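You operate a simulated robot arm through the tools that you are given. There is no shell and no other tool.

Carry out the task below with a simulated two-armed robot. There is one attempt and no reset: what you move stays moved.

TASK
The beige tape on the black fabric is lifting: roll it down to the end.
Fine: clamp both ends first, put the roller back, then lift both clamp bars again; the other strips stay.

The check looks at the end state, three seconds after you hand in, the way a careful person would. Anything else that was tipped, shoved, dropped, spilled or broken makes it a failure.

THE ROBOT
Two 7-joint arms with fingered hands on one trunk that stands fixed in place. Base frame: the origin is at the foot of the trunk, x ahead of it, y to its left, z up; the work surface is at about z = 0.862. Lengths are in m, angles in rad, forces in N, time in s.
The left shoulder is at [0.081, 0.241, 1.517], the right one opposite. With the tool pointing down near the work surface each hand reaches from about 0.3 to 0.96 m from the base axis, measured 20 degrees to its own side. Payload 4.9 kg a hand.
The TCP of each hand is the grasp point between the finger pads, 0.032 m short of the fingertips. In the tool frame z runs along the fingers and y along their closing line. The gripper opens to 0.2 m. The gripper's body begins 0.089 m behind the TCP. The gripper is a hand of 4 fingers: y runs from the thumb to the fingers, the wrist lies at [0, 0, -0.267] in the tool frame.
Orientation is told as [roll, pitch, yaw] about the base's x, y, z axes, in that order, counted from this pose: with the fingers straight down and closing along the base's y, the tool's x points along the base's -x, its y along +y and its z along -z.

THE INTERFACE
- The arms move only by the tool step_arm. It takes "left_motion", "right_motion" or both (then of equal length, played together; a hand with none holds still); each is a list of rows, each a list of 6 numbers: the shift along the tool's x, y, z in cm, then the turn, a rotation vector about the tool's x, y, z in rad. In form: [[tx, ty, tz, ax, ay, az], ...]. A call has 1 to 20 rows; each row is the pose to reach, as a shift and turn from the pose commanded when the call began, along the tool's axes at that moment. Rows are played at 5 a second. More than 0.05 m and 0.15 rad between two rows, and nothing of the call is played. Where a pose cannot be reached the arm comes as near as it can. A force on the tool above 90 N (or 10 N above the force at the start of the call, whichever is more), or a blocked arm, ends the call early, and 0.2 s more pass. In this call time passes only in rows, and 0.2 s behind the last. It gives the time, the measured TCP pose, the force on the tool (base axes), the opening and the grip force at its end, in the units of the frame above (readings bear some noise), with the torque about the TCP (base axes, N m) and any sound that the robot's microphone picked up.
- Cameras (640 x 400 px; columns grow to the right, rows downward): "scene" is now at [0.1176, -0.0121, 1.6887]; the picture's right is [-0.15, -0.99, 0.00], its down [-0.60, 0.09, -0.80] and it looks along [0.79, -0.12, -0.60] (base axes); focal length 239 px, centre (320, 200). "left" rides on the left gripper at [-0.069, -0.069, -0.116] in its tool frame; the picture's right is [0.71, -0.71, 0.00], its down [0.54, 0.54, -0.64] and it looks along [0.45, 0.45, 0.77] (tool axes); focal length 226 px, centre (320, 200). "right" rides on the right gripper at [0.069, -0.069, -0.116] in its tool frame; the picture's right is [0.71, 0.71, 0.00], its down [-0.54, 0.54, -0.64] and it looks along [-0.45, 0.45, 0.77] (tool axes); focal length 226 px, centre (320, 200). There is no depth. A picture from a camera that has moved, and an enlarged one, comes with that camera's place and axes in the base frame and with its lens.
- snapshot(camera): a new picture of that camera. No time passes.
- lift_body(by): slides the trunk up (or, below 0, down) by that many m; the arms and the scene camera ride with it, the base frame stays. It gives what a move gives, with no picture.
- move_fingers(finger1, finger2, finger3, thumb_bend, hand): sets how far each is bent, from 0 (flat) to 100 (curled in); at 30 the hand is open as for a grip, at 70 the pads meet at the TCP. One left out holds its place. A second passes; each finger stops where it meets its share of the squeeze, and holds until it gets a number again. It is the only way to open and close the hand. It gives what a move gives, with no picture; readings hold the bend of each and the force on the fingers (four entries, about 0 where the hand has none), thumb and palm.
- head_to(pan, tilt): turns the head with the scene camera to pan (to the left, within 1.501 rad either way) and tilt (down, from -0.506 to 1.204), counted from straight ahead of the robot. It gives what a move gives.
- inspect(camera, box): a new picture of the part [left, top, right, bottom] of that camera's present view, enlarged. No time passes.
- hand_in(): hands the job in; it is judged then, once.

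Places have to be worked out from the pictures, the camera data and where the tool is seen. Open the grippers and draw the arms clear of the work before you hand the job in, unless the task says otherwise.

The tools are called after "Request:" as name(argument=value, ...) on one line, values as JSON. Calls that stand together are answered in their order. step_arm: Moves the arms, as the interface text tells. Its arguments: {"type":"object","properties":{"left_motion":{"type":"array","items":{"type":"array","items":{"type":"number"}}},"right_motion":{"type":"array","items":{"type":"array","items":{"type":"number"}}}},"required":[]} The other tools are called the same way: lift_body (by) slides the trunk up or down; move_fingers (finger1, finger2, finger3, thumb_bend, hand) moves the fingers one by one; head_to (pan, tilt) turns the head that bears the scene camera; snapshot (camera) takes a picture; inspect (camera, box) takes an enlarged picture of a part of a camera's view; hand_in () hands the job in.

At the start:

```text
time_s: 0.0
left_ee_pos: [0.6489, 0.2618, 1.4566]
left_tool_rot: [0.0, -0.001, 0.0]
left_force: [-0.5, -0.1, -0.4]
left_ft_torque: [0.01, -0.03, -0.03]
left_opening: 0.1998
left_grip_force: 0.1
left_shape: jaw
left_bend: [30.0, 30.0, 30.0, 30.0]
left_finger forces: [0.1, 0.1, 0.0, 0.0, 0.0, 0.0]
right_ee_pos: [0.7208, -0.374, 1.5584]
right_tool_rot: [0.0, 0.001, -0.001]
right_force: [0.5, 0.6, -1.2]
right_ft_torque: [0.03, 0.01, 0.01]
right_opening: 0.2002
right_grip_force: 0.1
right_shape: jaw
right_bend: [30.0, 30.0, 30.0, 30.0]
right_finger forces: [0.0, 0.0, 0.0, 0.0, 0.0, 0.1]
trunk travel left (down, up): [-0.425, 0.415]
head pan, tilt: [-0.147, 0.646]
```

scene: 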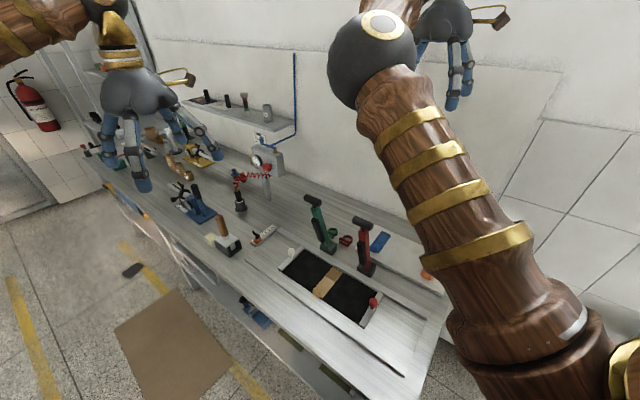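
right: 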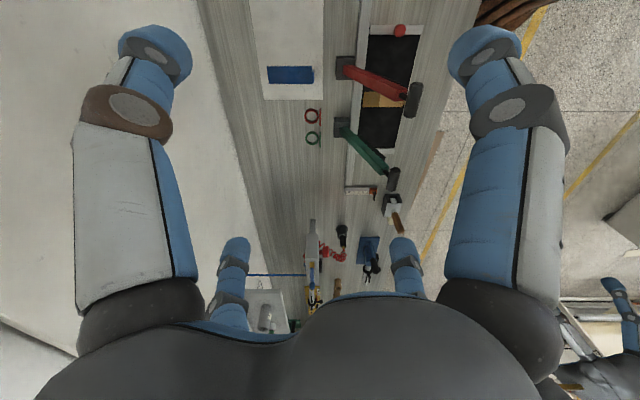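
left: 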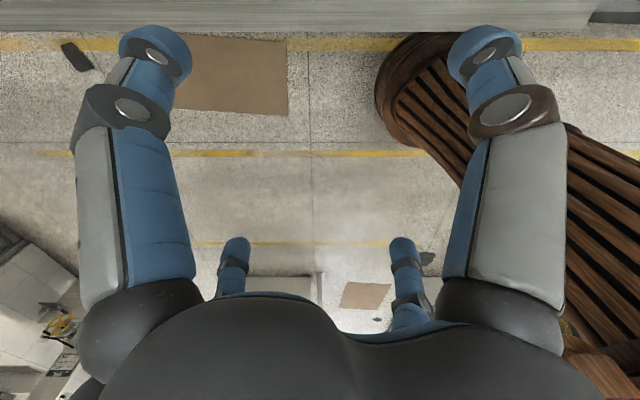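

The scene shows a bench with a black panel, a beige strip, and a green and a red lever beside it. I'll enlarge the work area to identify the parts.

Request:
inspect(camera="scene", box=[260, 180, 460, 340])

Request:
inspect(camera="scene", box=[150, 140, 310, 270])

Request:
inspect(camera="right", box=[240, 0, 480, 150])

Request:
inspect(camera="right", box=[240, 150, 480, 300])

```text
2.50 times, centred on (360, 260) of scene
camera zoom: at [0.1176, -0.0121, 1.6887], right [-0.15, -0.99, 0.0], down [-0.6, 0.09, -0.8], along [0.79, -0.12, -0.6], focal length 597 px, centre (220, 50)
```

zoom: 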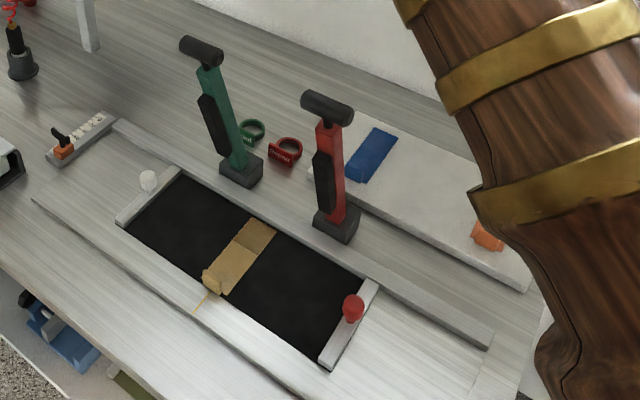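

```text
3.08 times, centred on (230, 205) of scene
camera zoom: at [0.1176, -0.0121, 1.6887], right [-0.15, -0.99, 0.0], down [-0.6, 0.09, -0.8], along [0.79, -0.12, -0.6], focal length 734 px, centre (597, 185)
```

zoom: 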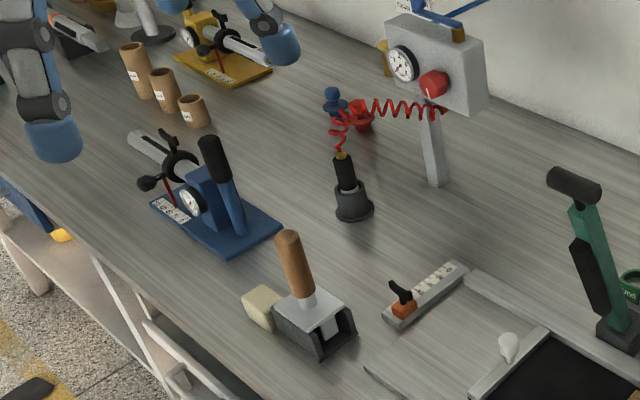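

```text
2.67 times, centred on (360, 75) of right
camera zoom: at [0.6527, -0.445, 1.6753], right [-0.71, 0.71, 0.0], down [0.54, 0.54, 0.64], along [0.45, 0.45, -0.77], focal length 603 px, centre (213, 533)
```

zoom: 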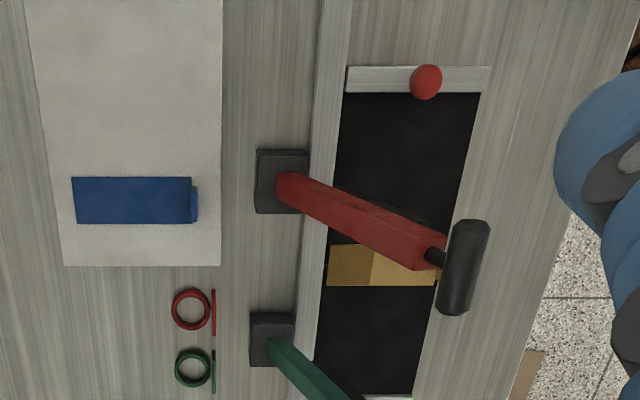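

```text
2.67 times, centred on (360, 225) of right
camera zoom: at [0.6527, -0.445, 1.6753], right [-0.71, 0.71, 0.0], down [0.54, 0.54, 0.64], along [0.45, 0.45, -0.77], focal length 603 px, centre (213, 133)
```

zoom: 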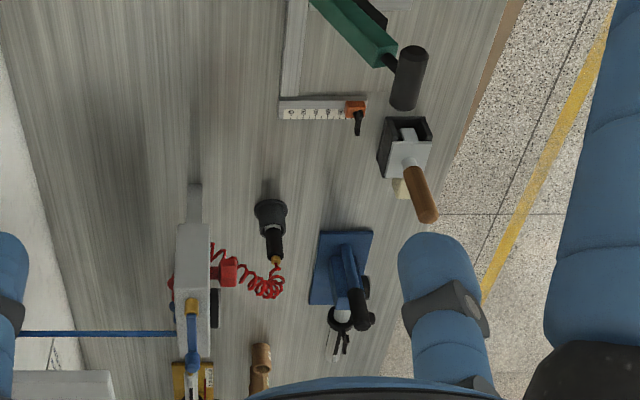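

The table is turned about 45° to the base, with the black panel centred near (0.67, -0.13). I need to see which parts are the clamp bars, so I'm enlarging further.

Request:
inspect(camera="scene", box=[300, 190, 380, 240])

Request:
inspect(camera="scene", box=[330, 210, 410, 260])

Request:
inspect(camera="scene", box=[270, 240, 350, 290])

Request:
inspect(camera="scene", box=[320, 260, 400, 310])

Request:
inspect(camera="scene", box=[200, 210, 280, 260])

```text
8.00 times, centred on (340, 215) of scene
camera zoom: at [0.1176, -0.0121, 1.6887], right [-0.15, -0.99, 0.0], down [-0.6, 0.09, -0.8], along [0.79, -0.12, -0.6], focal length 1909 px, centre (160, 80)
```

zoom: 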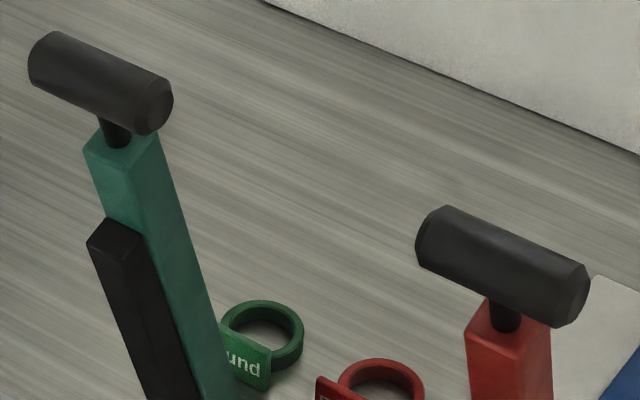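

```text
8.00 times, centred on (370, 235) of scene
camera zoom: at [0.1176, -0.0121, 1.6887], right [-0.15, -0.99, 0.0], down [-0.6, 0.09, -0.8], along [0.79, -0.12, -0.6], focal length 1909 px, centre (-80, -80)
```

zoom: 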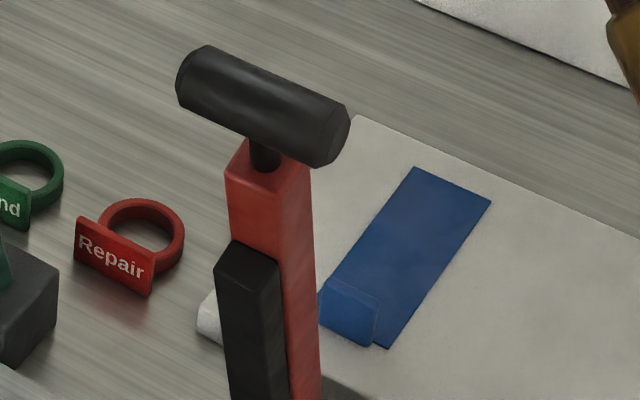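

```text
8.00 times, centred on (310, 265) of scene
camera zoom: at [0.1176, -0.0121, 1.6887], right [-0.15, -0.99, 0.0], down [-0.6, 0.09, -0.8], along [0.79, -0.12, -0.6], focal length 1909 px, centre (400, -320)
```

zoom: 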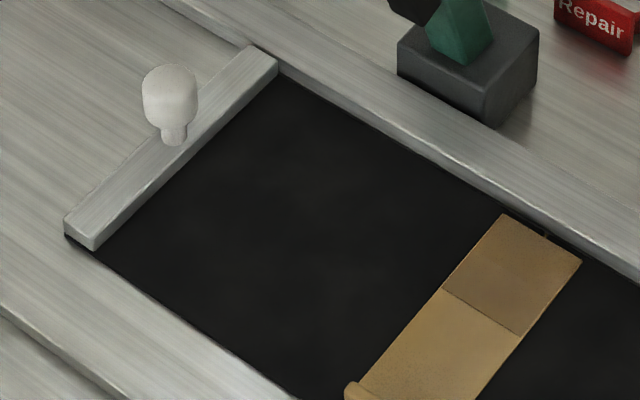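

```text
8.00 times, centred on (360, 285) of scene
camera zoom: at [0.1176, -0.0121, 1.6887], right [-0.15, -0.99, 0.0], down [-0.6, 0.09, -0.8], along [0.79, -0.12, -0.6], focal length 1909 px, centre (0, -480)
```

zoom: 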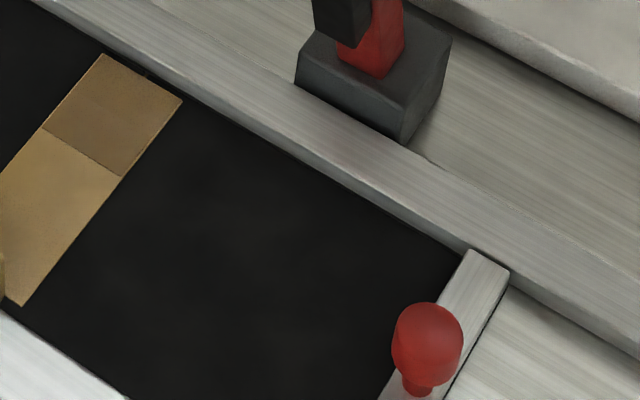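

```text
8.00 times, centred on (240, 235) of scene
camera zoom: at [0.1176, -0.0121, 1.6887], right [-0.15, -0.99, 0.0], down [-0.6, 0.09, -0.8], along [0.79, -0.12, -0.6], focal length 1909 px, centre (960, -80)
```

zoom: 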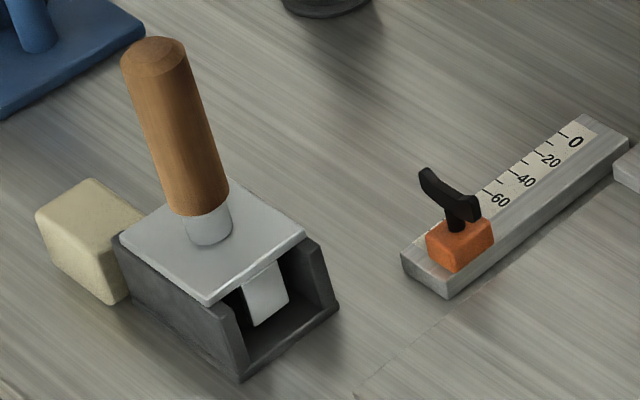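

Green and red levers each carry a black pad and a T handle and stand upright over the panel. The wooden-handled tool sits in a dark cradle. I'll bring the right hand camera lower for a close look along the panel before deciding.

Request:
step_arm(right_motion=[[2.8, 0.2, 3, 0, 0, 0], [5.6, 0.4, 6, 0, 0, 0], [8.4, 0.6, 9, 0, 0, 0], [11.2, 0.8, 12, 0, 0, 0], [14, 1, 15, 0, 0, 0], [16.8, 1.2, 18, 0, 0, 0], [19.6, 1.4, 21, 0, 0, 0], [22.4, 1.6, 24, 0, 0, 0], [25.2, 1.8, 27, 0, 0, 0], [27.7, 2, 30, 0, 0, 0]])

Request:
snapshot(camera="right")

Request:
snapshot(camera="scene")

```text
time_s: 2.2
left_ee_pos: [0.6492, 0.2604, 1.4563]
left_tool_rot: [-0.001, 0.001, 0.001]
left_force: [-0.2, 0.9, 0.4]
left_ft_torque: [0.0, 0.01, -0.01]
left_opening: 0.2
left_grip_force: 0.1
left_shape: jaw
left_bend: [30.0, 30.0, 30.0, 30.0]
left_finger forces: [0.1, 0.1, 0.1, 0.0, 0.0, 0.0]
right_ee_pos: [0.4425, -0.3556, 1.2599]
right_tool_rot: [-0.001, 0.001, 0.001]
right_force: [-0.6, -0.9, 0.4]
right_ft_torque: [0.01, 0.0, -0.02]
right_opening: 0.1998
right_grip_force: 0.1
right_shape: jaw
right_bend: [30.0, 30.0, 30.0, 30.0]
right_finger forces: [0.1, 0.0, 0.0, 0.0, 0.0, 0.1]
trunk travel left (down, up): [-0.425, 0.415]
head pan, tilt: [-0.147, 0.646]
```

```text
taken
camera right: at [0.3745, -0.4258, 1.3765], right [-0.71, 0.71, 0.0], down [0.54, 0.54, 0.64], along [0.45, 0.45, -0.77], focal length 226 px, centre (320, 200)
```

right: 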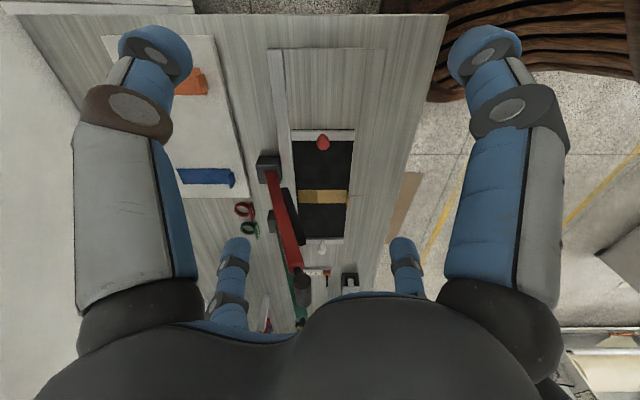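

```text
taken
camera scene: at [0.1171, -0.0121, 1.6888], right [-0.15, -0.99, 0.0], down [-0.6, 0.09, -0.8], along [0.79, -0.12, -0.6], focal length 239 px, centre (320, 200)
```

scene: 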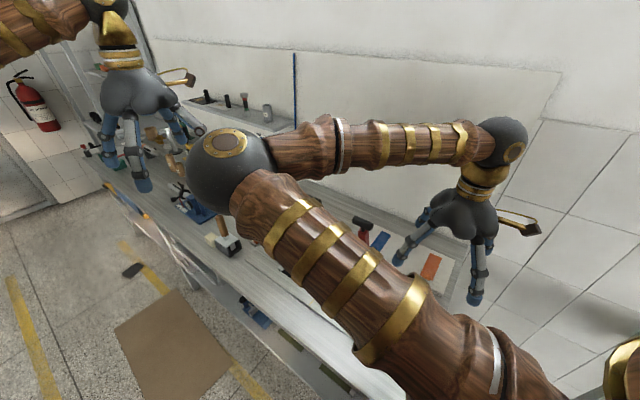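

The right camera now looks along the panel (upside down). I'll enlarge the levers, the tape and the end bars.

Request:
inspect(camera="right", box=[220, 120, 380, 220])

Request:
inspect(camera="right", box=[230, 220, 390, 320])

Request:
inspect(camera="right", box=[280, 120, 360, 170])

Request:
inspect(camera="right", box=[290, 170, 370, 220])

```text
4.00 times, centred on (300, 170) of right
camera zoom: at [0.3745, -0.4258, 1.3765], right [-0.71, 0.71, 0.0], down [0.54, 0.54, 0.64], along [0.45, 0.45, -0.77], focal length 904 px, centre (400, 320)
```

zoom: 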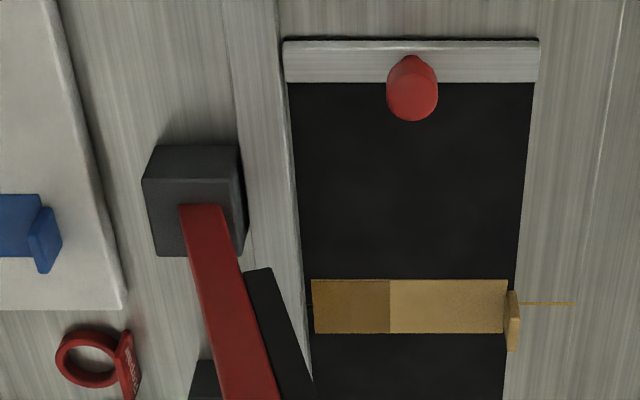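

```text
4.00 times, centred on (310, 270) of right
camera zoom: at [0.3745, -0.4258, 1.3765], right [-0.71, 0.71, 0.0], down [0.54, 0.54, 0.64], along [0.45, 0.45, -0.77], focal length 904 px, centre (360, -80)
```

zoom: 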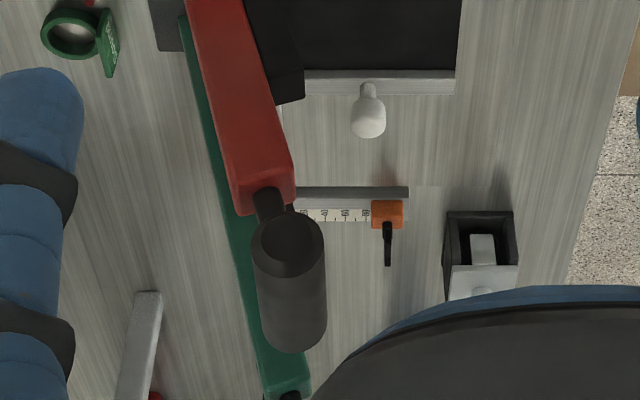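

```text
8.00 times, centred on (320, 145) of right
camera zoom: at [0.3745, -0.4258, 1.3765], right [-0.71, 0.71, 0.0], down [0.54, 0.54, 0.64], along [0.45, 0.45, -0.77], focal length 1808 px, centre (320, 640)
```

zoom: 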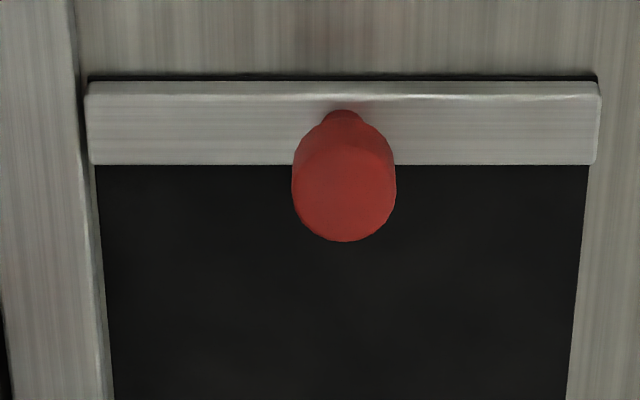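

```text
8.00 times, centred on (330, 195) of right
camera zoom: at [0.3745, -0.4258, 1.3765], right [-0.71, 0.71, 0.0], down [0.54, 0.54, 0.64], along [0.45, 0.45, -0.77], focal length 1808 px, centre (240, 240)
```

zoom: 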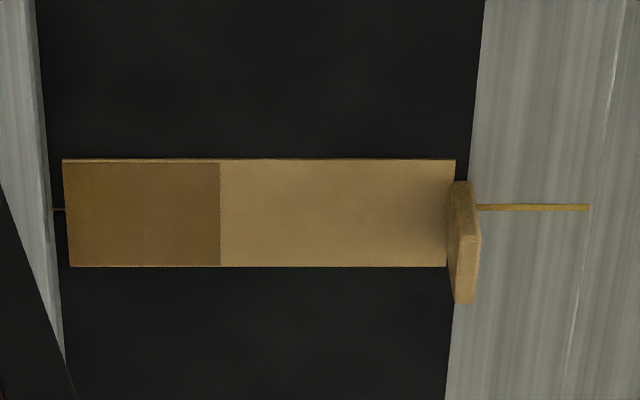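

From this angle the levers lean over the panel, while each end bar with a knob shows a dark line beneath it. I'll lower and tilt the right hand for a grazing look at whether those bars are raised.

Request:
step_arm(right_motion=[[0, 0, 3.5, 0, 0, 0], [0, 0, 7, -0.05, -0.05, 0], [0, 0, 10.5, -0.1, -0.1, 0], [0, 0, 14, -0.15, -0.15, 0], [0, 0, 17.5, -0.2, -0.2, 0], [0, 0, 21, -0.25, -0.25, 0], [0, 0, 24.5, -0.3, -0.3, 0], [0, 0, 28, -0.35, -0.35, 0]])

Request:
snapshot(camera="right")

```text
time_s: 4.0
left_ee_pos: [0.6499, 0.2583, 1.4566]
left_tool_rot: [0.001, 0.002, -0.002]
left_force: [0.0, -0.5, 0.5]
left_ft_torque: [0.01, 0.04, 0.0]
left_opening: 0.1999
left_grip_force: 0.1
left_shape: jaw
left_bend: [30.0, 30.0, 30.0, 30.0]
left_finger forces: [0.1, 0.0, 0.0, 0.0, 0.0, 0.1]
right_ee_pos: [0.4429, -0.3556, 0.977]
right_tool_rot: [0.367, -0.341, -0.064]
right_force: [0.3, 0.0, 0.0]
right_ft_torque: [-0.01, -0.01, -0.01]
right_opening: 0.1999
right_grip_force: 0.1
right_shape: jaw
right_bend: [30.0, 30.0, 30.0, 30.0]
right_finger forces: [0.0, 0.0, 0.0, 0.1, 0.0, 0.1]
trunk travel left (down, up): [-0.425, 0.415]
head pan, tilt: [-0.147, 0.646]
```

```text
taken
camera right: at [0.3447, -0.4558, 1.0342], right [-0.71, 0.71, 0.0], down [0.26, 0.26, 0.93], along [0.66, 0.66, -0.37], focal length 226 px, centre (320, 200)
```

right: 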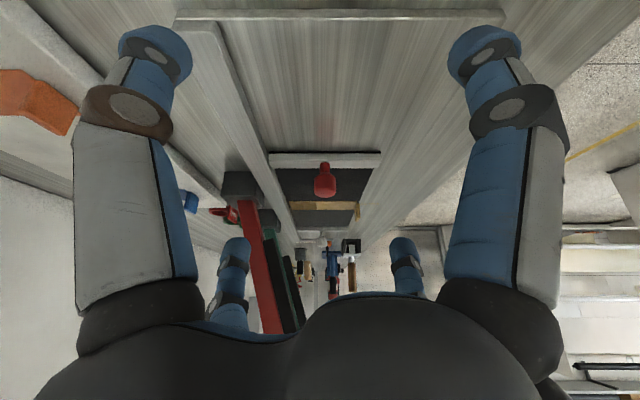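

Request:
inspect(camera="right", box=[255, 140, 395, 230])

Request:
inspect(camera="right", box=[290, 190, 370, 240])

Request:
inspect(camera="right", box=[170, 150, 310, 240])

Request:
inspect(camera="right", box=[280, 220, 380, 300])

```text
4.44 times, centred on (325, 185) of right
camera zoom: at [0.3447, -0.4558, 1.0342], right [-0.71, 0.71, 0.0], down [0.26, 0.26, 0.93], along [0.66, 0.66, -0.37], focal length 1005 px, centre (298, 267)
```

zoom: 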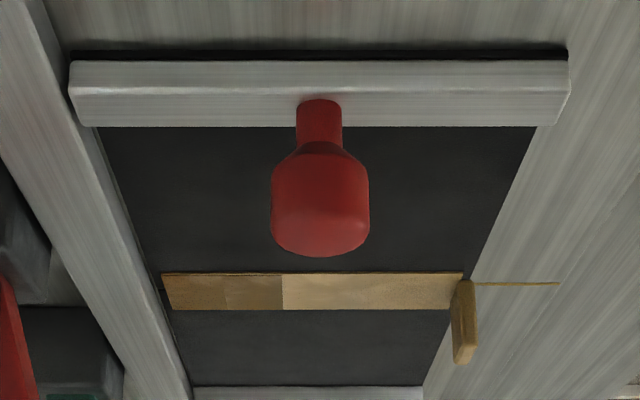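

```text
8.00 times, centred on (330, 215) of right
camera zoom: at [0.3447, -0.4558, 1.0342], right [-0.71, 0.71, 0.0], down [0.26, 0.26, 0.93], along [0.66, 0.66, -0.37], focal length 1808 px, centre (240, 80)
```

zoom: 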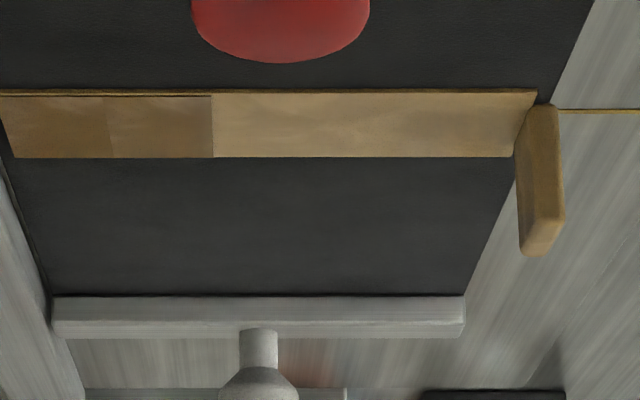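

```text
4.44 times, centred on (240, 195) of right
camera zoom: at [0.3447, -0.4558, 1.0342], right [-0.71, 0.71, 0.0], down [0.26, 0.26, 0.93], along [0.66, 0.66, -0.37], focal length 1005 px, centre (676, 222)
```

zoom: 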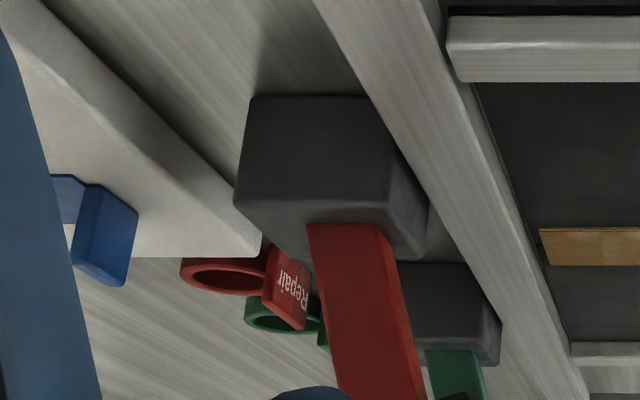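

```text
5.00 times, centred on (330, 260) of right
camera zoom: at [0.3447, -0.4558, 1.0342], right [-0.71, 0.71, 0.0], down [0.26, 0.26, 0.93], along [0.66, 0.66, -0.37], focal length 1130 px, centre (270, -100)
```

zoom: 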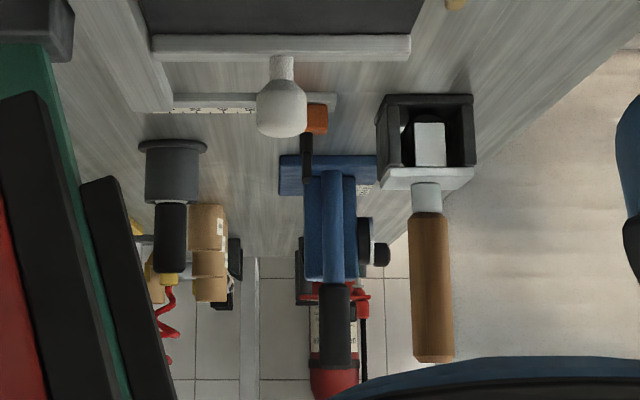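

The end bars lie flush on the fabric with no gap, so they look like fixed holders. The two upright levers with black pads look like the clamp bars. Next I'll check the digit layout on the left hand and read the green tag.

Request:
inspect(camera="scene", box=[80, 40, 240, 200])

Request:
inspect(camera="right", box=[180, 190, 300, 340])

Request:
snapshot(camera="scene")

```text
2.50 times, centred on (160, 120) of scene
camera zoom: at [0.1186, -0.0142, 1.6887], right [-0.15, -0.99, 0.0], down [-0.6, 0.09, -0.8], along [0.79, -0.12, -0.6], focal length 597 px, centre (720, 400)
```

zoom: 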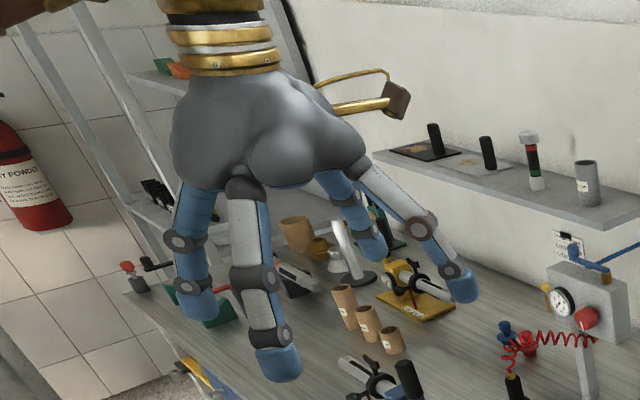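

```text
2.67 times, centred on (240, 265) of right
camera zoom: at [0.3447, -0.4558, 1.0342], right [-0.71, 0.71, 0.0], down [0.26, 0.26, 0.93], along [0.66, 0.66, -0.37], focal length 603 px, centre (533, 27)
```

zoom: 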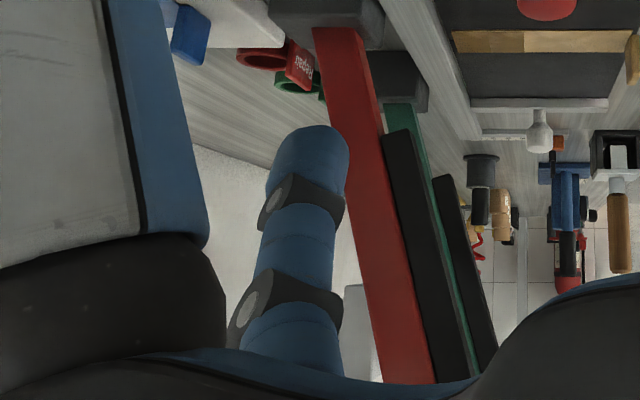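

```text
taken
camera scene: at [0.1186, -0.0142, 1.6887], right [-0.15, -0.99, 0.0], down [-0.6, 0.09, -0.8], along [0.79, -0.12, -0.6], focal length 239 px, centre (320, 200)
```

scene: 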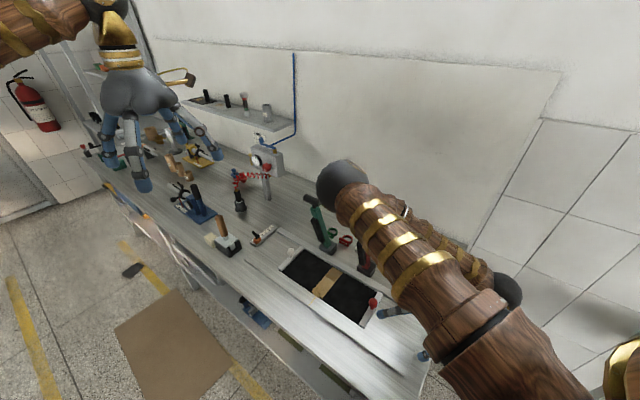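

The hand has four digits set radially at 90°. I'll enlarge the shelf and the left bench area to be sure which tool is the roller.

Request:
inspect(camera="scene", box=[170, 80, 300, 170])

Request:
inspect(camera="scene", box=[140, 110, 230, 230])

Request:
inspect(camera="left", box=[160, 0, 480, 140])

```text
4.44 times, centred on (235, 125) of scene
camera zoom: at [0.1186, -0.0142, 1.6887], right [-0.15, -0.99, 0.0], down [-0.6, 0.09, -0.8], along [0.79, -0.12, -0.6], focal length 1060 px, centre (698, 533)
```

zoom: 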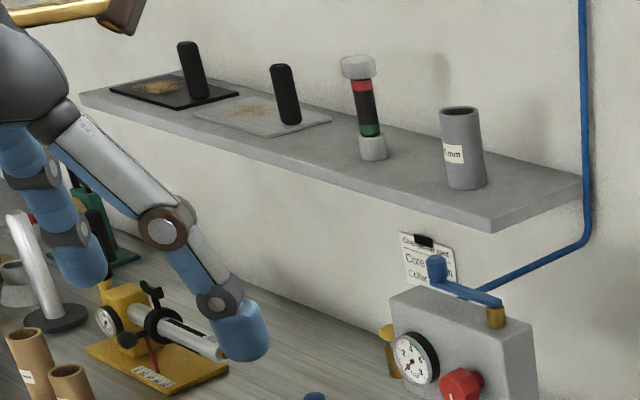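

```text
3.33 times, centred on (185, 170) of scene
camera zoom: at [0.1186, -0.0142, 1.6887], right [-0.15, -0.99, 0.0], down [-0.6, 0.09, -0.8], along [0.79, -0.12, -0.6], focal length 795 px, centre (770, 300)
```

zoom: 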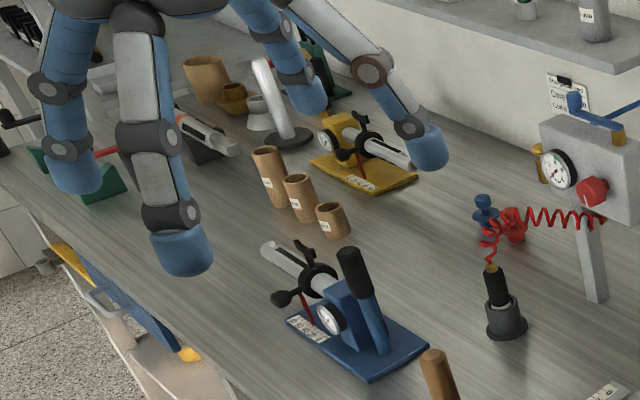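

```text
2.00 times, centred on (320, 70) of left
camera zoom: at [0.7194, 0.1893, 1.5715], right [-0.71, -0.71, 0.0], down [-0.54, 0.54, 0.64], along [-0.46, 0.46, -0.76], focal length 452 px, centre (320, 460)
```

zoom: 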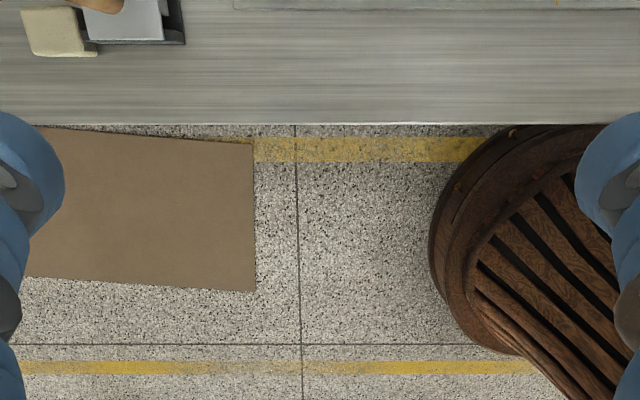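

The only roller-like tool is the wooden-handled one in the dark cradle. I'll zoom on it from the right camera.

Request:
inspect(camera="right", box=[335, 235, 375, 260])

Request:
inspect(camera="scene", box=[208, 225, 248, 255])

Request:
inspect(camera="scene", box=[300, 180, 360, 260])

```text
16.00 times, centred on (355, 248) of right
camera zoom: at [0.3447, -0.4558, 1.0342], right [-0.71, 0.71, 0.0], down [0.26, 0.26, 0.93], along [0.66, 0.66, -0.37], focal length 3617 px, centre (-240, -560)
```

zoom: 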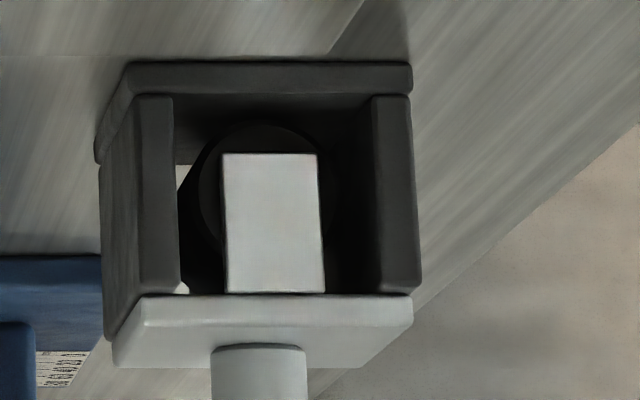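

```text
13.33 times, centred on (228, 240) of scene
camera zoom: at [0.1186, -0.0142, 1.6887], right [-0.15, -0.99, 0.0], down [-0.6, 0.09, -0.8], along [0.79, -0.12, -0.6], focal length 3182 px, centre (1547, -333)
```

zoom: 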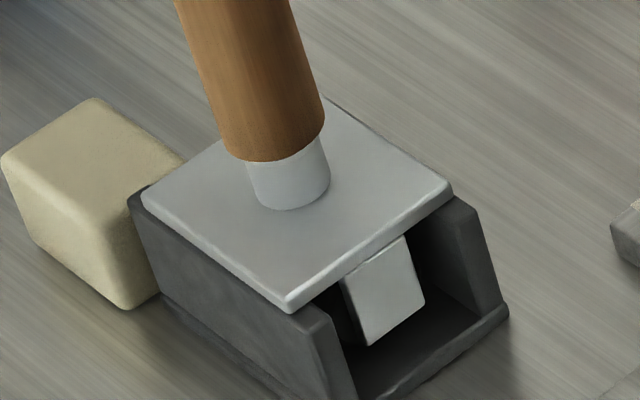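

```text
5.00 times, centred on (330, 220) of scene
camera zoom: at [0.1186, -0.0142, 1.6887], right [-0.15, -0.99, 0.0], down [-0.6, 0.09, -0.8], along [0.79, -0.12, -0.6], focal length 1193 px, centre (270, 100)
```

zoom: 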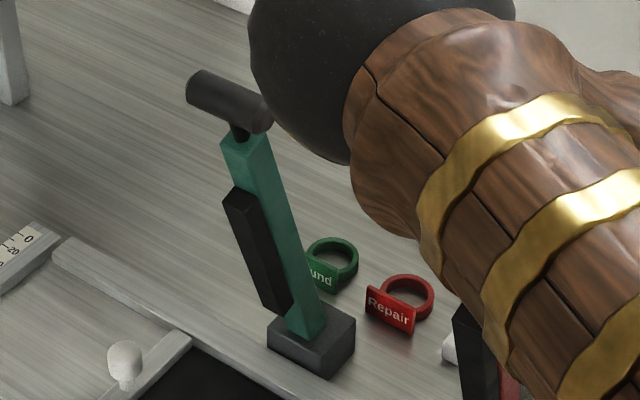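

The cradle view shows a dark cylinder between two bracket arms, so this is the roller. Its axis lies along the table's length, so it already rolls across in the tape's direction. I'll raise the right hand clear and test what the digit bend values do, to plan the lever handling.

Request:
step_arm(right_motion=[[-1.2, 1.2, -3.1, 0.045, 0.045, 0], [-2.4, 2.4, -6.2, 0.09, 0.09, 0], [-3.6, 3.6, -9.3, 0.135, 0.135, 0], [-4.8, 4.8, -12.4, 0.18, 0.18, 0], [-6, 6, -15.5, 0.225, 0.225, 0], [-7.2, 7.2, -18.6, 0.27, 0.27, 0], [-8.4, 8.4, -21.7, 0.315, 0.315, 0], [-9.4, 9.4, -24.6, 0.35, 0.35, 0]])

Request:
move_fingers(hand="right", finger1=0, finger2=70, finger3=100, thumb_bend=50)

Request:
snapshot(camera="right")

Request:
snapshot(camera="scene")

Request:
inspect(camera="scene", box=[380, 180, 560, 320])

```text
time_s: 5.8
left_ee_pos: [0.6493, 0.2604, 1.456]
left_tool_rot: [0.001, 0.001, 0.0]
left_force: [-0.4, -1.3, 0.2]
left_ft_torque: [0.02, -0.02, 0.01]
left_opening: 0.1999
left_grip_force: 0.1
left_shape: jaw
left_bend: [30.0, 30.0, 30.0, 30.0]
left_finger forces: [0.0, 0.0, 0.0, 0.1, 0.1, 0.1]
right_ee_pos: [0.4424, -0.3534, 1.2595]
right_tool_rot: [-0.003, -0.001, -0.003]
right_force: [-0.3, -0.5, 0.5]
right_ft_torque: [-0.02, -0.02, 0.01]
right_opening: 0.1999
right_grip_force: 0.0
right_shape: jaw
right_bend: [30.0, 30.0, 30.0, 30.0]
right_finger forces: [0.0, 0.0, 0.0, 0.0, 0.0, 0.1]
trunk travel left (down, up): [-0.425, 0.415]
head pan, tilt: [-0.147, 0.646]
```

```text
time_s: 6.8
left_ee_pos: [0.6494, 0.26, 1.4564]
left_tool_rot: [0.0, 0.001, 0.001]
left_force: [-0.1, -0.1, 0.7]
left_ft_torque: [0.02, 0.01, -0.01]
left_opening: 0.2
left_grip_force: 0.1
left_shape: jaw
left_bend: [30.0, 30.0, 30.0, 30.0]
left_finger forces: [0.1, 0.0, 0.0, 0.1, 0.0, 0.1]
right_ee_pos: [0.4431, -0.3535, 1.2591]
right_tool_rot: [0.0, 0.0, -0.003]
right_force: [-0.1, 0.2, 0.2]
right_ft_torque: [-0.01, 0.0, 0.03]
right_opening: 0.1397
right_grip_force: 0.1
right_shape: fingers
right_bend: [1.0, 70.0, 100.0, 50.0]
right_finger forces: [0.0, 0.0, 0.0, 0.0, 0.1, 0.0]
trunk travel left (down, up): [-0.425, 0.415]
head pan, tilt: [-0.147, 0.646]
```

```text
taken
camera right: at [0.3751, -0.4241, 1.375], right [-0.71, 0.71, 0.0], down [0.54, 0.54, 0.64], along [0.45, 0.45, -0.77], focal length 226 px, centre (320, 200)
```

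right: 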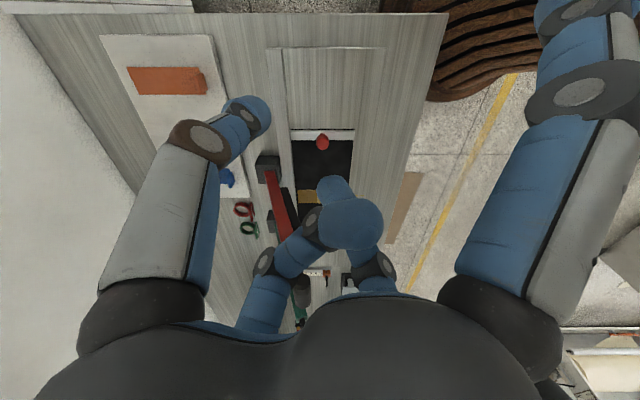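

```text
taken
camera scene: at [0.1176, -0.012, 1.6887], right [-0.15, -0.99, 0.0], down [-0.6, 0.09, -0.8], along [0.79, -0.12, -0.6], focal length 239 px, centre (320, 200)
```

scene: 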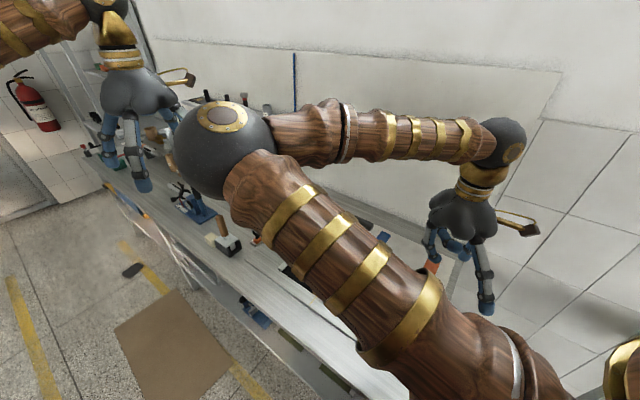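

```text
2.86 times, centred on (470, 250) of scene
camera zoom: at [0.1176, -0.012, 1.6887], right [-0.15, -0.99, 0.0], down [-0.6, 0.09, -0.8], along [0.79, -0.12, -0.6], focal length 682 px, centre (-109, 57)
```

zoom: 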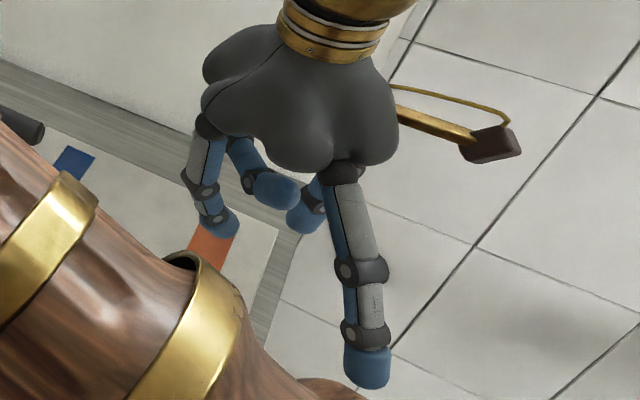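

Bend 0 extends a digit straight along the hand; 100 curls it up towards the palm. I'll try fingers 1 and 3 curled with thumb and finger 2 half open, as for pinching a T handle by its ends.

Request:
move_fingers(hand="right", finger1=100, finger2=45, finger3=100, thumb_bend=45)

Request:
snapshot(camera="right")

Request:
inspect(camera="scene", box=[400, 160, 540, 300])

Request:
inspect(camera="left", box=[0, 0, 640, 400])

```text
time_s: 7.8
left_ee_pos: [0.6503, 0.2601, 1.4569]
left_tool_rot: [0.0, 0.001, 0.0]
left_force: [0.6, -0.3, -0.6]
left_ft_torque: [-0.02, 0.0, 0.01]
left_opening: 0.2
left_grip_force: 0.0
left_shape: jaw
left_bend: [30.0, 30.0, 30.0, 30.0]
left_finger forces: [0.1, 0.0, 0.0, 0.1, 0.0, 0.0]
right_ee_pos: [0.4427, -0.3551, 1.2594]
right_tool_rot: [0.0, 0.001, -0.001]
right_force: [0.5, 0.0, -0.3]
right_ft_torque: [-0.02, 0.0, 0.03]
right_opening: 0.074
right_grip_force: 0.0
right_shape: fingers
right_bend: [92.0, 45.0, 100.0, 45.0]
right_finger forces: [0.0, 0.1, 0.0, 0.1, 0.0, 0.0]
trunk travel left (down, up): [-0.425, 0.415]
head pan, tilt: [-0.147, 0.646]
```

```text
taken
camera right: at [0.3751, -0.4242, 1.375], right [-0.71, 0.71, 0.0], down [0.54, 0.54, 0.64], along [0.45, 0.45, -0.77], focal length 226 px, centre (320, 200)
```

right: 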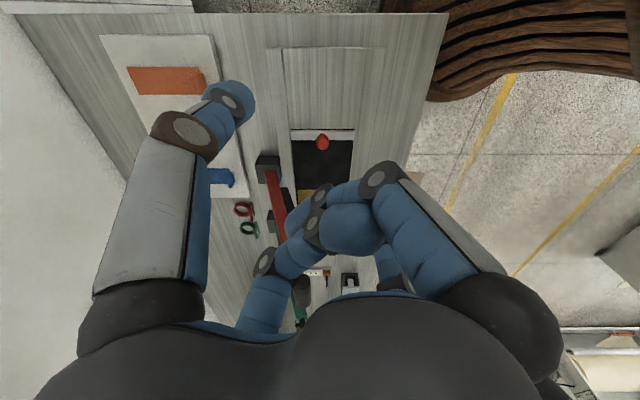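

```text
2.86 times, centred on (470, 230) of scene
camera zoom: at [0.1176, -0.012, 1.6887], right [-0.15, -0.99, 0.0], down [-0.6, 0.09, -0.8], along [0.79, -0.12, -0.6], focal length 682 px, centre (-109, 114)
```

zoom: 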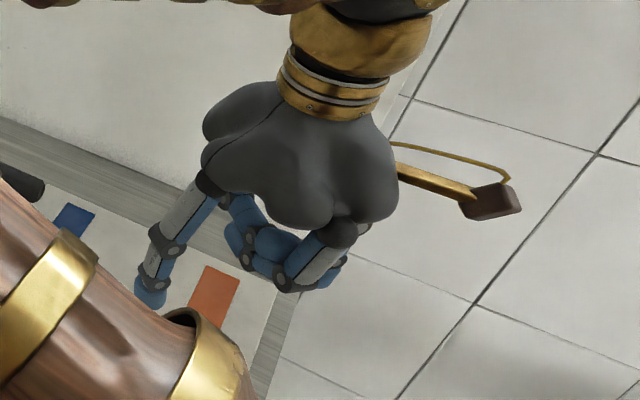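

```text
1.00 times, centred on (320, 200) of left (not enlarged: the box is as wide or as high as the picture)
camera zoom: at [0.7184, 0.1913, 1.5717], right [-0.71, -0.71, 0.0], down [-0.54, 0.54, 0.64], along [-0.45, 0.45, -0.77], focal length 226 px, centre (320, 200)
```

zoom: 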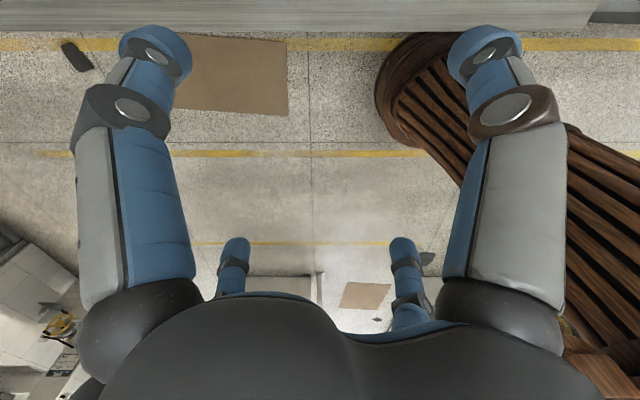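

Curled fingers 1 and 3 stay above the fingertips, so the thumb and finger 2 can pinch the T handle by its ends. I judge the red T handle's centre near (0.636, -0.222, 1.184); I'll bring the right hand above it, yawed so the pinch runs along the table.

Request:
step_arm(right_motion=[[0, 0, -3, 0, 0, 0.1], [0, 0, -6, 0, 0, 0.2], [-3.5, 2.4, -7, 0, 0, 0.3], [-7, 4.8, -7, 0, 0, 0.4], [-10.5, 7.2, -7, 0, 0, 0.5], [-14, 9.6, -7, 0, 0, 0.6], [-17.5, 12, -7, 0, 0, 0.7], [-19.3, 13.3, -7, 0, 0, 0.785]])

Request:
snapshot(camera="right")

Request:
snapshot(camera="scene")

```text
time_s: 9.6
left_ee_pos: [0.6505, 0.2607, 1.4557]
left_tool_rot: [0.0, 0.001, 0.0]
left_force: [0.0, 0.3, -0.1]
left_ft_torque: [-0.03, 0.01, 0.01]
left_opening: 0.1997
left_grip_force: 0.0
left_shape: jaw
left_bend: [30.0, 30.0, 30.0, 30.0]
left_finger forces: [0.1, 0.0, 0.1, 0.0, 0.1, 0.0]
right_ee_pos: [0.6387, -0.2207, 1.3275]
right_tool_rot: [0.0, 0.001, -0.787]
right_force: [-0.4, 1.3, -0.3]
right_ft_torque: [-0.01, -0.01, -0.01]
right_opening: 0.0745
right_grip_force: 0.1
right_shape: fingers
right_bend: [93.0, 45.0, 100.0, 45.0]
right_finger forces: [0.0, 0.0, 0.0, 0.1, 0.0, 0.0]
trunk travel left (down, up): [-0.425, 0.415]
head pan, tilt: [-0.147, 0.646]
```

```text
taken
camera right: at [0.5408, -0.2215, 1.4445], right [0.0, 1.0, 0.0], down [0.77, 0.0, 0.64], along [0.64, 0.0, -0.77], focal length 226 px, centre (320, 200)
```

right: 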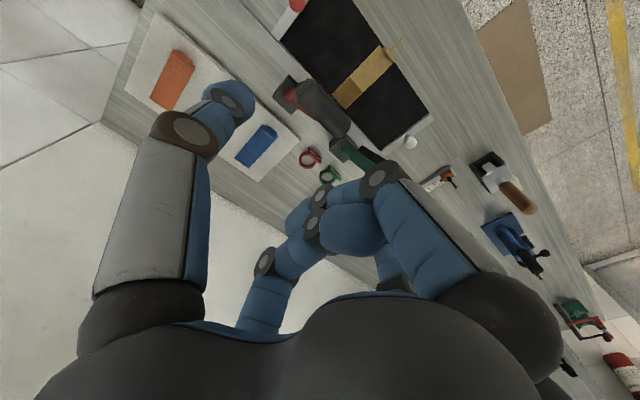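

```text
taken
camera scene: at [0.1177, -0.0119, 1.6887], right [-0.15, -0.99, 0.0], down [-0.6, 0.09, -0.8], along [0.79, -0.12, -0.6], focal length 239 px, centre (320, 200)
```

scene: 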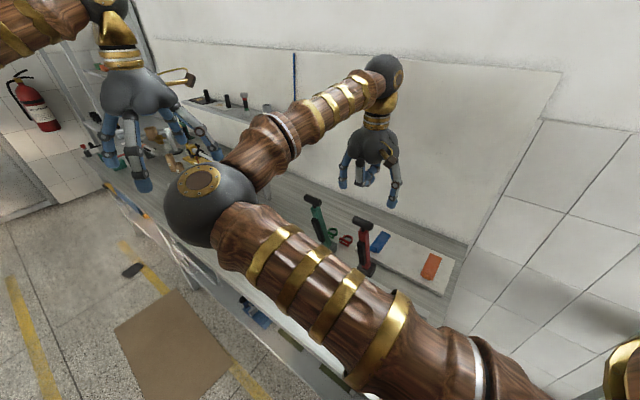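

The red T handle shows up near (325,108) in the hand camera. I'll enlarge both views to fix its position.

Request:
inspect(camera="right", box=[260, 60, 380, 160])

Request:
inspect(camera="scene", box=[290, 140, 420, 280])

```text
4.00 times, centred on (320, 110) of right
camera zoom: at [0.5408, -0.2215, 1.4445], right [0.0, 1.0, 0.0], down [0.77, 0.0, 0.64], along [0.64, 0.0, -0.77], focal length 904 px, centre (320, 560)
```

zoom: 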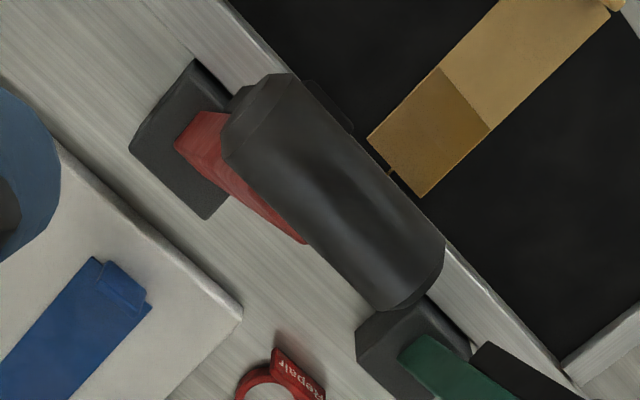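

```text
2.86 times, centred on (355, 210) of scene
camera zoom: at [0.1177, -0.0119, 1.6887], right [-0.15, -0.99, 0.0], down [-0.6, 0.09, -0.8], along [0.79, -0.12, -0.6], focal length 682 px, centre (220, 171)
```

zoom: 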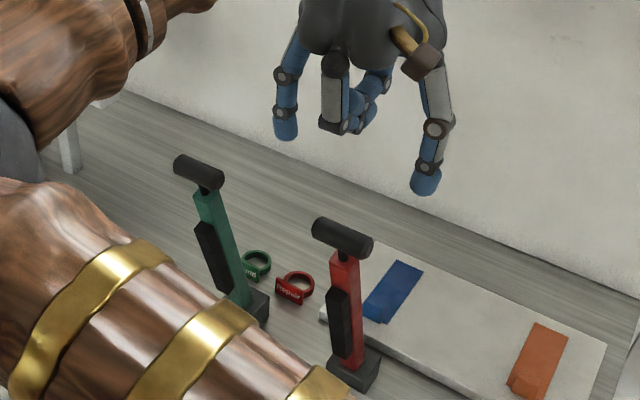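

Triangulating both views puts the red T handle's centre at about (0.616, -0.216, 1.209), with its axis along the table. I'll centre over it and descend with the digits straddling its ends.

Request:
step_arm(right_motion=[[1.9, -1.3, 0, 0, 0, 0], [1.9, -1.3, 3, 0, 0, 0], [1.9, -1.3, 6, 0, 0, 0], [1.9, -1.3, 8, 0, 0, 0], [1.9, -1.3, 9, 0, 0, 0], [1.9, -1.3, 10, 0, 0, 0]])

Request:
inspect(camera="scene", box=[310, 140, 420, 260])

Request:
snapshot(camera="right")

```text
time_s: 11.0
left_ee_pos: [0.6506, 0.2591, 1.4553]
left_tool_rot: [-0.001, 0.0, 0.0]
left_force: [0.0, -0.2, -0.3]
left_ft_torque: [-0.01, 0.02, -0.01]
left_opening: 0.1997
left_grip_force: 0.1
left_shape: jaw
left_bend: [30.0, 30.0, 30.0, 30.0]
left_finger forces: [0.1, 0.0, 0.0, 0.0, 0.1, 0.1]
right_ee_pos: [0.6156, -0.217, 1.2288]
right_tool_rot: [-0.001, 0.001, -0.785]
right_force: [-0.3, 0.3, 1.5]
right_ft_torque: [0.0, 0.04, 0.03]
right_opening: 0.0744
right_grip_force: 0.0
right_shape: fingers
right_bend: [93.0, 45.0, 100.0, 45.0]
right_finger forces: [0.0, 0.0, 0.0, 0.0, 0.1, 0.0]
trunk travel left (down, up): [-0.425, 0.415]
head pan, tilt: [-0.147, 0.646]
```

```text
3.33 times, centred on (365, 200) of scene
camera zoom: at [0.1182, -0.0121, 1.6887], right [-0.15, -0.99, 0.0], down [-0.6, 0.09, -0.8], along [0.79, -0.12, -0.6], focal length 795 px, centre (170, 200)
```

zoom: 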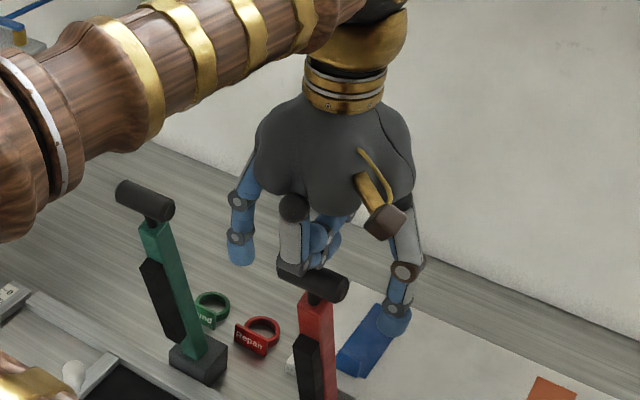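

```text
taken
camera right: at [0.5187, -0.2178, 1.3446], right [0.0, 1.0, 0.0], down [0.77, 0.0, 0.64], along [0.64, 0.0, -0.77], focal length 226 px, centre (320, 200)
```

right: 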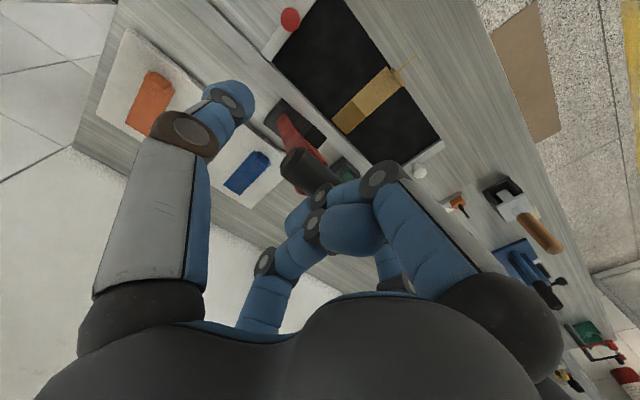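

The T handle sits midway between thumb and finger 2 tips. I'll close the two gently on its ends.

Request:
move_fingers(hand="right", finger2=64, thumb_bend=64)

Request:
inspect(camera="scene", box=[310, 140, 420, 260])

Request:
inspect(camera="right", box=[180, 60, 460, 260])

```text
time_s: 12.0
left_ee_pos: [0.6487, 0.26, 1.456]
left_tool_rot: [-0.003, 0.0, 0.0]
left_force: [-0.1, -0.4, 0.2]
left_ft_torque: [0.03, -0.01, -0.03]
left_opening: 0.1996
left_grip_force: 0.1
left_shape: jaw
left_bend: [30.0, 30.0, 30.0, 30.0]
left_finger forces: [0.0, 0.0, 0.1, 0.0, 0.0, 0.1]
right_ee_pos: [0.6142, -0.216, 1.2281]
right_tool_rot: [-0.001, 0.002, -0.787]
right_force: [-1.2, -1.8, 1.3]
right_ft_torque: [-0.02, 0.02, 0.04]
right_opening: 0.0476
right_grip_force: 7.8
right_shape: fingers
right_bend: [93.0, 58.0, 100.0, 60.0]
right_finger forces: [0.0, 7.9, 0.0, 0.1, 9.0, 0.1]
trunk travel left (down, up): [-0.425, 0.415]
head pan, tilt: [-0.147, 0.646]
```

```text
3.33 times, centred on (365, 200) of scene
camera zoom: at [0.1172, -0.0121, 1.6887], right [-0.15, -0.99, 0.0], down [-0.6, 0.09, -0.8], along [0.79, -0.12, -0.6], focal length 795 px, centre (170, 200)
```

zoom: 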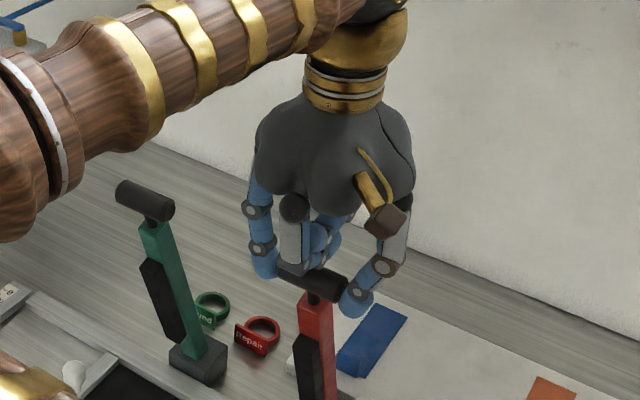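

```text
2.00 times, centred on (320, 160) of right
camera zoom: at [0.5178, -0.2179, 1.3452], right [0.0, 1.0, 0.0], down [0.77, 0.0, 0.64], along [0.64, 0.0, -0.77], focal length 452 px, centre (320, 280)
```

zoom: 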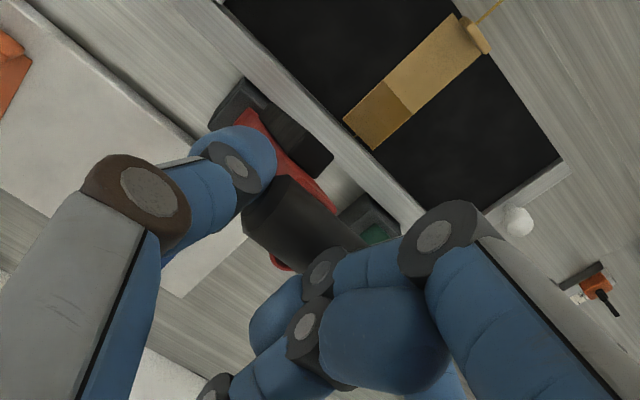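

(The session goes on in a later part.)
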